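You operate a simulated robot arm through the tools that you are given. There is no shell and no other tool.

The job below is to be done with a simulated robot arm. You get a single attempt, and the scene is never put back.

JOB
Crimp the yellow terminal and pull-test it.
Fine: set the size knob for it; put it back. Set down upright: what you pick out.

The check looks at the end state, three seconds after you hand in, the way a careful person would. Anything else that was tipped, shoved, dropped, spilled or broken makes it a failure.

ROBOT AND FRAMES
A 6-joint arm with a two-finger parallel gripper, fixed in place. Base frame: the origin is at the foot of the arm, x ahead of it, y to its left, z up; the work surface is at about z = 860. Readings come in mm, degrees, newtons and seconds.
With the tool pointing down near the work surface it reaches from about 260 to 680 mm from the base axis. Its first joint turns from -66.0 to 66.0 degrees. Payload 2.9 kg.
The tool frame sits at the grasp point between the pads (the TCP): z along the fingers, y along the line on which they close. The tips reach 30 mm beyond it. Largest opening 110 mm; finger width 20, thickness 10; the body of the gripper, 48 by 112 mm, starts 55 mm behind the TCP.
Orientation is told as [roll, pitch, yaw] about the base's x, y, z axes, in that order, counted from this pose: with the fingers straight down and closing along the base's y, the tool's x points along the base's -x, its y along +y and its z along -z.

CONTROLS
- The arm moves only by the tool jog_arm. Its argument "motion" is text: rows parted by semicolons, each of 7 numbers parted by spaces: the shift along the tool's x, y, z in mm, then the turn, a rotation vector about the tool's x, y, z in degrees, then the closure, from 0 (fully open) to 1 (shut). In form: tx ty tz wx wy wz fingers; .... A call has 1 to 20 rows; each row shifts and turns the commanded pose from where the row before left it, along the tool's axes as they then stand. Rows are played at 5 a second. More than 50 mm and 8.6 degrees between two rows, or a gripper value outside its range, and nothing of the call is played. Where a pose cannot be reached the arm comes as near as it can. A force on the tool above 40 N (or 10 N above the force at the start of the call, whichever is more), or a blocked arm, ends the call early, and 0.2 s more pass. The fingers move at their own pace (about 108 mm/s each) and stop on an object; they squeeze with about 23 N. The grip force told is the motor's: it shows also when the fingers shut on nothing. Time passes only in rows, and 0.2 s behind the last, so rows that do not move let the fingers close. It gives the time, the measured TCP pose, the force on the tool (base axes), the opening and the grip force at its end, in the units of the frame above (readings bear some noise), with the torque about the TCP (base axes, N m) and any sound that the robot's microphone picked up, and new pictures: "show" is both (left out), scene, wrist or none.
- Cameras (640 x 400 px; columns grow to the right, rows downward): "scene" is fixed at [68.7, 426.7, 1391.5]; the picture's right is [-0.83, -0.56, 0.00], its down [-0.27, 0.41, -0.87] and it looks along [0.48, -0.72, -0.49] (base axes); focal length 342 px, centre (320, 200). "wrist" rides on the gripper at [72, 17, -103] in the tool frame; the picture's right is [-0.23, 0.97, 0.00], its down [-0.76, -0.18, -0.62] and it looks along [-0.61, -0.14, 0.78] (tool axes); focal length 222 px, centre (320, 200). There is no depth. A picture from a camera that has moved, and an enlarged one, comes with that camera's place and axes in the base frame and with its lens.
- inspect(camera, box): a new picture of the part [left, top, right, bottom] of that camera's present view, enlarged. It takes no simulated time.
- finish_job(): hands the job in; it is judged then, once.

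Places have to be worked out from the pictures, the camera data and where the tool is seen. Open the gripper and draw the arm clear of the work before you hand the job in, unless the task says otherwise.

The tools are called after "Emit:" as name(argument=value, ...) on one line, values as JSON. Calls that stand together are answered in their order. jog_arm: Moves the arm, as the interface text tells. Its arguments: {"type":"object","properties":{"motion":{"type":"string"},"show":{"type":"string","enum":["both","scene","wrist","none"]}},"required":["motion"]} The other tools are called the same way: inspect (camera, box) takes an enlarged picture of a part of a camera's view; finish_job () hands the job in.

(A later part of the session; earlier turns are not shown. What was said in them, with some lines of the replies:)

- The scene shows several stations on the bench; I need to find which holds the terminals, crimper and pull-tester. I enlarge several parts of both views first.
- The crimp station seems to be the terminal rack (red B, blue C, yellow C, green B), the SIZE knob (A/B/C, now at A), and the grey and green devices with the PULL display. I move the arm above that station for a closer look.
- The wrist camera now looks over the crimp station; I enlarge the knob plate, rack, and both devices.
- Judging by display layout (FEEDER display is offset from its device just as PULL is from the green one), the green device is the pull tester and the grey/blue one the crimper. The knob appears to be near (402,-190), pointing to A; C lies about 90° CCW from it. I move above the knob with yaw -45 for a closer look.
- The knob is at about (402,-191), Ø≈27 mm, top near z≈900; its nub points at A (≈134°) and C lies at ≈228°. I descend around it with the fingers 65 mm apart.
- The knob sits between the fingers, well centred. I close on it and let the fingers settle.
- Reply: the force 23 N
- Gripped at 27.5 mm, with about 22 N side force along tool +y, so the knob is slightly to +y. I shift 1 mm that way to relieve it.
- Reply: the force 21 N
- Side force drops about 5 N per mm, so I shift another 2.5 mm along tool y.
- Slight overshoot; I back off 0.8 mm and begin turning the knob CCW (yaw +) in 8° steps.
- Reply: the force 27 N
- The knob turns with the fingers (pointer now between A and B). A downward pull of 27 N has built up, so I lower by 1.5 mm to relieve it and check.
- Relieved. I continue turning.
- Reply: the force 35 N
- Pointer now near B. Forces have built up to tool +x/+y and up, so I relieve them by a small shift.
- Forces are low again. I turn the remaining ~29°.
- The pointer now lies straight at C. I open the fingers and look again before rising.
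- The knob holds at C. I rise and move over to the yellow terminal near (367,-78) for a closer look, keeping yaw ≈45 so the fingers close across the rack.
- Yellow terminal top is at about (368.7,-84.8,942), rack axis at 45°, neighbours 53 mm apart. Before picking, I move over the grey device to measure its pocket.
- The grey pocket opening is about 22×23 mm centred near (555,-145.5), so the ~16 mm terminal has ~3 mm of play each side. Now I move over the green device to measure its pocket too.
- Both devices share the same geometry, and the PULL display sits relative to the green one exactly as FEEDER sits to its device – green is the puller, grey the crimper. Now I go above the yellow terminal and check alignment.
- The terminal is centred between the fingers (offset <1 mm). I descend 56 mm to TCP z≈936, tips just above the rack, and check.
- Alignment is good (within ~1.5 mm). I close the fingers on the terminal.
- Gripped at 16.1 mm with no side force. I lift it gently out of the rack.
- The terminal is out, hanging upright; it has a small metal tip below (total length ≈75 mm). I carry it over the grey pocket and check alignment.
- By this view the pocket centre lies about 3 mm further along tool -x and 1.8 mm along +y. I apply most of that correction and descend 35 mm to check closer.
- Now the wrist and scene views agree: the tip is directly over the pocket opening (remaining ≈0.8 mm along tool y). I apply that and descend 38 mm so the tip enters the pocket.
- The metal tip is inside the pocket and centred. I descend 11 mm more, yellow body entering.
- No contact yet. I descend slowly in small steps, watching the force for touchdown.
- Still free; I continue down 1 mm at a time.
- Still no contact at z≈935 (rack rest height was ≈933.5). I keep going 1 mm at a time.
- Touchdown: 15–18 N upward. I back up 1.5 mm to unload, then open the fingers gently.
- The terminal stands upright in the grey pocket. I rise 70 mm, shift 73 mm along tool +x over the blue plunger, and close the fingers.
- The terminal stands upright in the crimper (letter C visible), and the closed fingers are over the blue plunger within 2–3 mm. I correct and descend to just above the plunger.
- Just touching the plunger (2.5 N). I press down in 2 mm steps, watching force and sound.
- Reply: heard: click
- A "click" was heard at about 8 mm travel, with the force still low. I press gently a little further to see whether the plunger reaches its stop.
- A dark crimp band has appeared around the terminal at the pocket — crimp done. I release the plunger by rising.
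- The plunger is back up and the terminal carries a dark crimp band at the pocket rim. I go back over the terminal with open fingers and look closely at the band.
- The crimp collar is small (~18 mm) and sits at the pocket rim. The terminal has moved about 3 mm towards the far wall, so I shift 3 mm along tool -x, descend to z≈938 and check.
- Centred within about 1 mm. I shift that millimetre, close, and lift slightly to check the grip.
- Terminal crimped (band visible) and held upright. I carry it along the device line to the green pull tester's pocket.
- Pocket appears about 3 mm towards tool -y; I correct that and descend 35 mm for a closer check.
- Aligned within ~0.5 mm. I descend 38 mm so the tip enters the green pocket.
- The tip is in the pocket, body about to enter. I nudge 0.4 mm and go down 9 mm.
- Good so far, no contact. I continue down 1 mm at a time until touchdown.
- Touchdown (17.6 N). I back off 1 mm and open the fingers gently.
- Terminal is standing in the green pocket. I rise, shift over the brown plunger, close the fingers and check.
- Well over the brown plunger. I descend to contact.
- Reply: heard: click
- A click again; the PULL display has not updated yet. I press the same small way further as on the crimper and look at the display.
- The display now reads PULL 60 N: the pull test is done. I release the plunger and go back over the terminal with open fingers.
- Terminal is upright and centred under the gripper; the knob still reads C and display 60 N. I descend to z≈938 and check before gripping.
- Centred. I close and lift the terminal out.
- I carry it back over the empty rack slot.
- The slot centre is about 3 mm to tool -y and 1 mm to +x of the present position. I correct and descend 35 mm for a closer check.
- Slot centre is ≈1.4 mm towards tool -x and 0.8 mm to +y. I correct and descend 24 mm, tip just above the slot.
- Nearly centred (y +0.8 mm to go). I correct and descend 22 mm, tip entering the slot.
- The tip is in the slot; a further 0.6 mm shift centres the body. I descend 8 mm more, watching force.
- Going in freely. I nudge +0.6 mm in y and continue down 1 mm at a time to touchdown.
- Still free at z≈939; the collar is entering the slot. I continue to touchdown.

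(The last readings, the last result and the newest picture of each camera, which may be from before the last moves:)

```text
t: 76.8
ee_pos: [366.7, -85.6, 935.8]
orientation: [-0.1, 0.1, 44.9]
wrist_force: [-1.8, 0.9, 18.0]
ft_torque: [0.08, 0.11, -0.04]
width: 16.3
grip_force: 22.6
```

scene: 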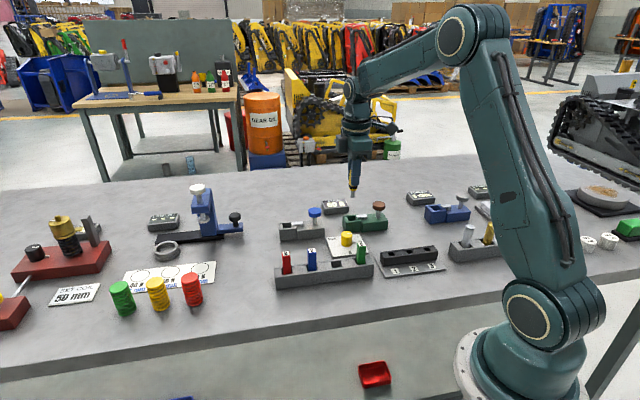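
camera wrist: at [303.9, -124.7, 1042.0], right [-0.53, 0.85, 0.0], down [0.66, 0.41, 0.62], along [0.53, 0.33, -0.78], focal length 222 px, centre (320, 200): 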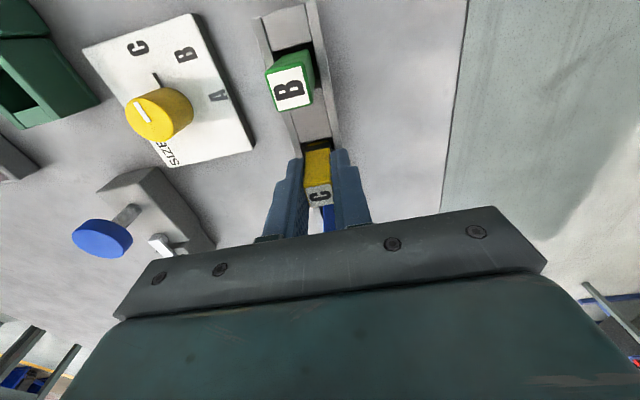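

Touchdown on the rack floor (18 N). I back up 1 mm to unload and open the fingers gently.

Emit:
jog_arm(motion="0 0 -1 0 0 0 1; 0 0 0 0 0 0 1; 0 0 0 0 0 0 0.8; 0 0 0 0 0 0 0.7; 0 0 0 0 0 0 0.6; 0 0 0 0 0 0 0.6", show="wrist")

Emit:
inspect(camera="wrist", box=[250, 90, 390, 230])

Emit:
inspect(camera="scene", box=[290, 200, 400, 290])

```text
t: 78.2
ee_pos: [367.4, -85.9, 936.9]
orientation: [0.0, 0.0, 45.0]
wrist_force: [0.8, 0.1, 0.9]
ft_torque: [0.03, -0.01, 0.04]
width: 44.1
grip_force: 0.1
camera wrist: at [303.6, -124.9, 1040.2], right [-0.53, 0.85, 0.0], down [0.66, 0.41, 0.62], along [0.53, 0.33, -0.78], focal length 222 px, centre (320, 200)
```

wrist: 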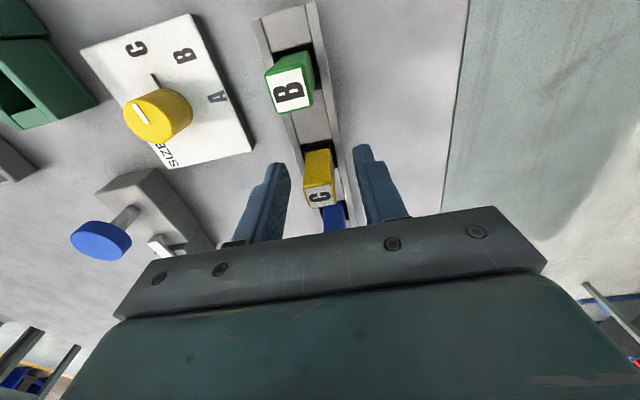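

```text
2.86 times, centred on (320, 160) of wrist
camera zoom: at [303.6, -124.9, 1040.2], right [-0.53, 0.85, 0.0], down [0.66, 0.41, 0.62], along [0.53, 0.33, -0.78], focal length 635 px, centre (320, 314)
```

zoom: 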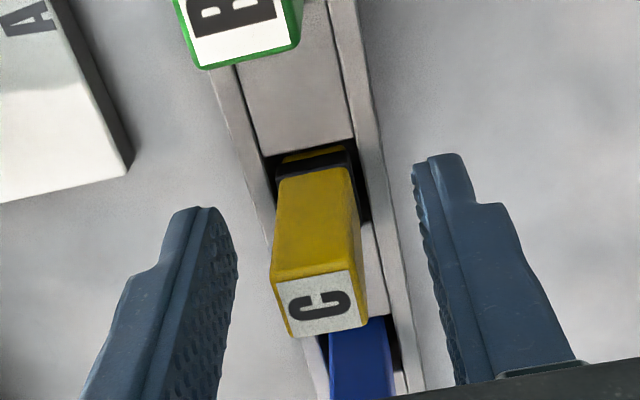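

```text
4.44 times, centred on (345, 245) of scene
camera zoom: at [68.7, 426.7, 1391.5], right [-0.83, -0.56, 0.0], down [-0.27, 0.41, -0.87], along [0.48, -0.72, -0.49], focal length 1520 px, centre (209, 0)
```

zoom: 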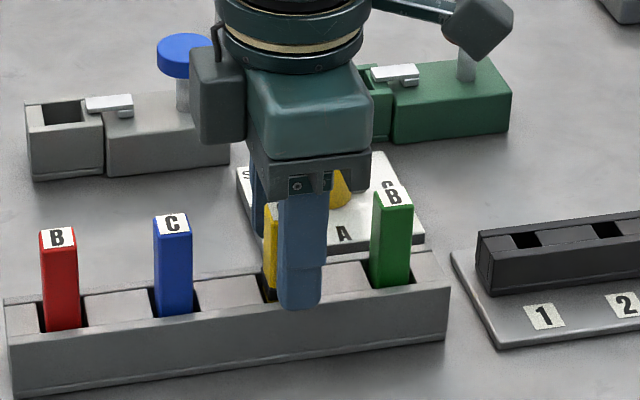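

The terminal stands upright in its slot. I rise straight up and draw the arm clear, fully opening the gripper at height.

Emit:
jog_arm(motion="0 0 -20 0 0 0 0.6; 0 0 -30 0 0 0 0.6; 0 0 -40 0 0 0 0.6; 0 0 -40 0 0 0 0.4; 0 0 -40 0 0 0 0; 0 0 -40 0 0 0 0; 0 0 0 0 0 0 0", show="both")

Emit:
inspect(camera="scene", box=[270, 190, 400, 290])

Emit:
inspect(camera="wrist", box=[160, 0, 400, 160])

```text
t: 79.8
ee_pos: [367.8, -83.5, 1147.9]
orientation: [0.0, 0.0, 45.0]
wrist_force: [-0.3, -0.2, 0.5]
ft_torque: [0.0, 0.05, -0.03]
width: 109.9
grip_force: 0.0
camera wrist: at [303.4, -123.0, 1252.3], right [-0.53, 0.85, 0.0], down [0.66, 0.41, 0.62], along [0.53, 0.33, -0.78], focal length 222 px, centre (320, 200)
```

scene: 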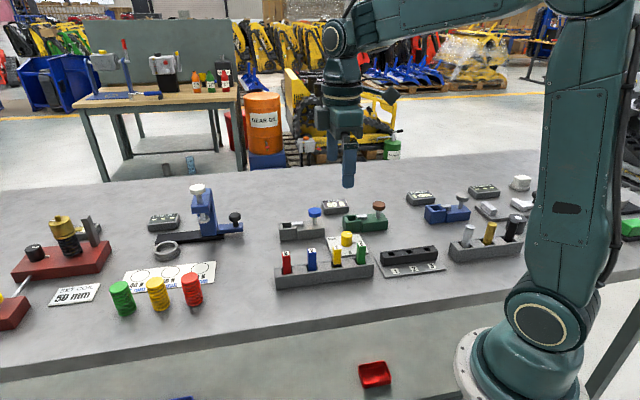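
wrist: 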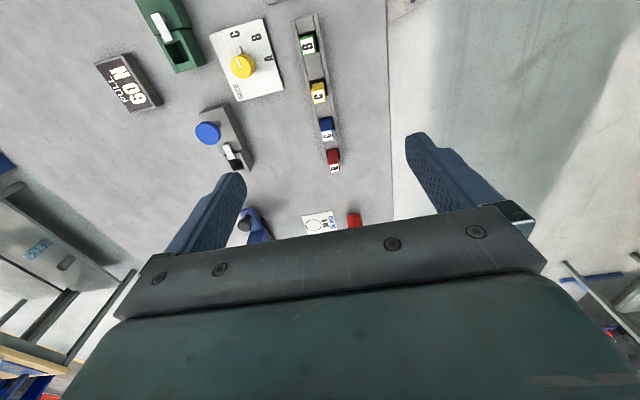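

```text
4.00 times, centred on (335, 240) of scene
camera zoom: at [68.7, 426.7, 1391.5], right [-0.83, -0.56, 0.0], down [-0.27, 0.41, -0.87], along [0.48, -0.72, -0.49], focal length 1368 px, centre (260, 40)
```

zoom: 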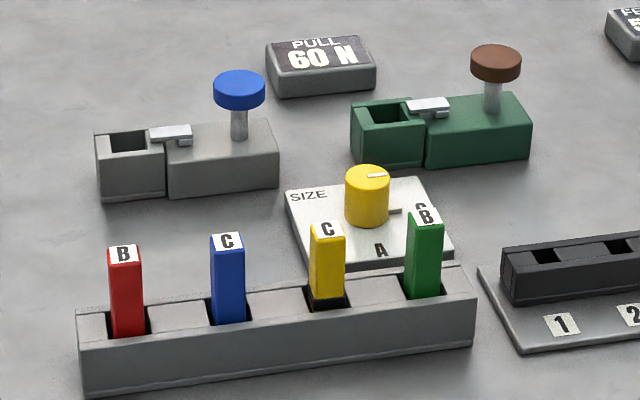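

```text
2.50 times, centred on (280, 80) of wrist
camera zoom: at [303.4, -123.0, 1252.3], right [-0.53, 0.85, 0.0], down [0.66, 0.41, 0.62], along [0.53, 0.33, -0.78], focal length 555 px, centre (420, 500)
```

zoom: 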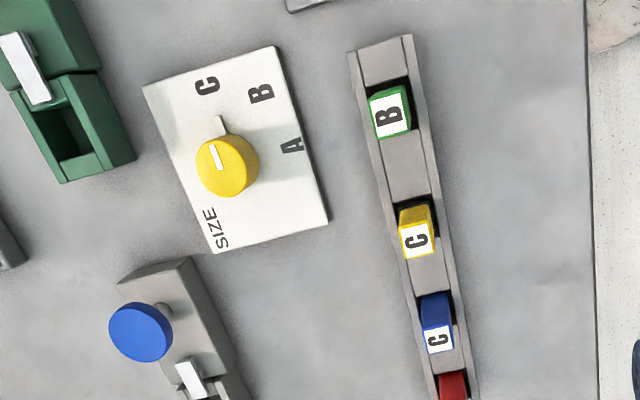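

All is in order: yellow terminal upright in its own slot with the crimp band, knob at C, display 60 N, plungers up, neighbours undisturbed. I draw the arm back towards its starting place.

Emit:
jog_arm(motion="-41 7 -13 0 0 0 0; -41 7 -13 0 0 0 0; -41 7 -13 0 0 0 0; 0 0 0 0 0 0 0; 0 0 0 0 0 0 0", show="scene")

Emit:
inspect(camera="scene", box=[250, 180, 450, 300])

```text
t: 81.0
ee_pos: [438.5, 16.5, 1186.1]
orientation: [0.0, -0.1, 45.0]
wrist_force: [0.4, 0.0, 0.5]
ft_torque: [0.02, 0.02, -0.02]
width: 109.9
grip_force: 0.1
```

scene: 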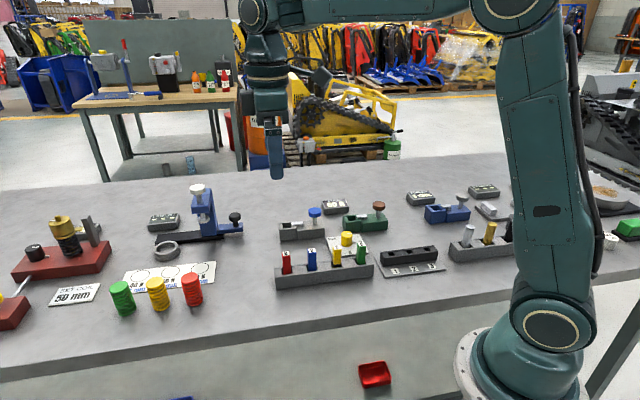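

```text
3.20 times, centred on (350, 240) of scene
camera zoom: at [68.7, 426.7, 1391.5], right [-0.83, -0.56, 0.0], down [-0.27, 0.41, -0.87], along [0.48, -0.72, -0.49], focal length 1094 px, centre (224, 72)
```

zoom: 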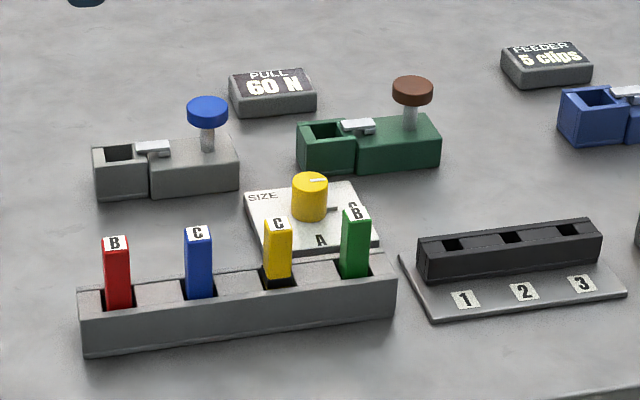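

The arm is clear, the gripper is open, and the final state is as intended. I hand in the job.

Emit:
finish_job()

```text
The job is handed in.
```

The yellow terminal has been crimped and pull-tested, and I've handed the job in. The PULL display read 60 N; I found no pass limit for the terminals on the bench.

- **Size knob:** I turned it from A to C to match the terminal's label and left it at C.
- **Crimp:** I did this in the grey device with the blue plunger. A dark crimp band showed on the terminal afterwards.
- **Pull test:** I did this in the green device with the brown plunger. Neither device is labelled. I took the green one for the pull tester because of where the PULL display sits, and pressing it brought up the reading.
- **Put back:** the terminal is upright in its own rack slot. In the last pictures the other terminals and both devices looked undisturbed.

The gripper is open and the arm is clear of the work.
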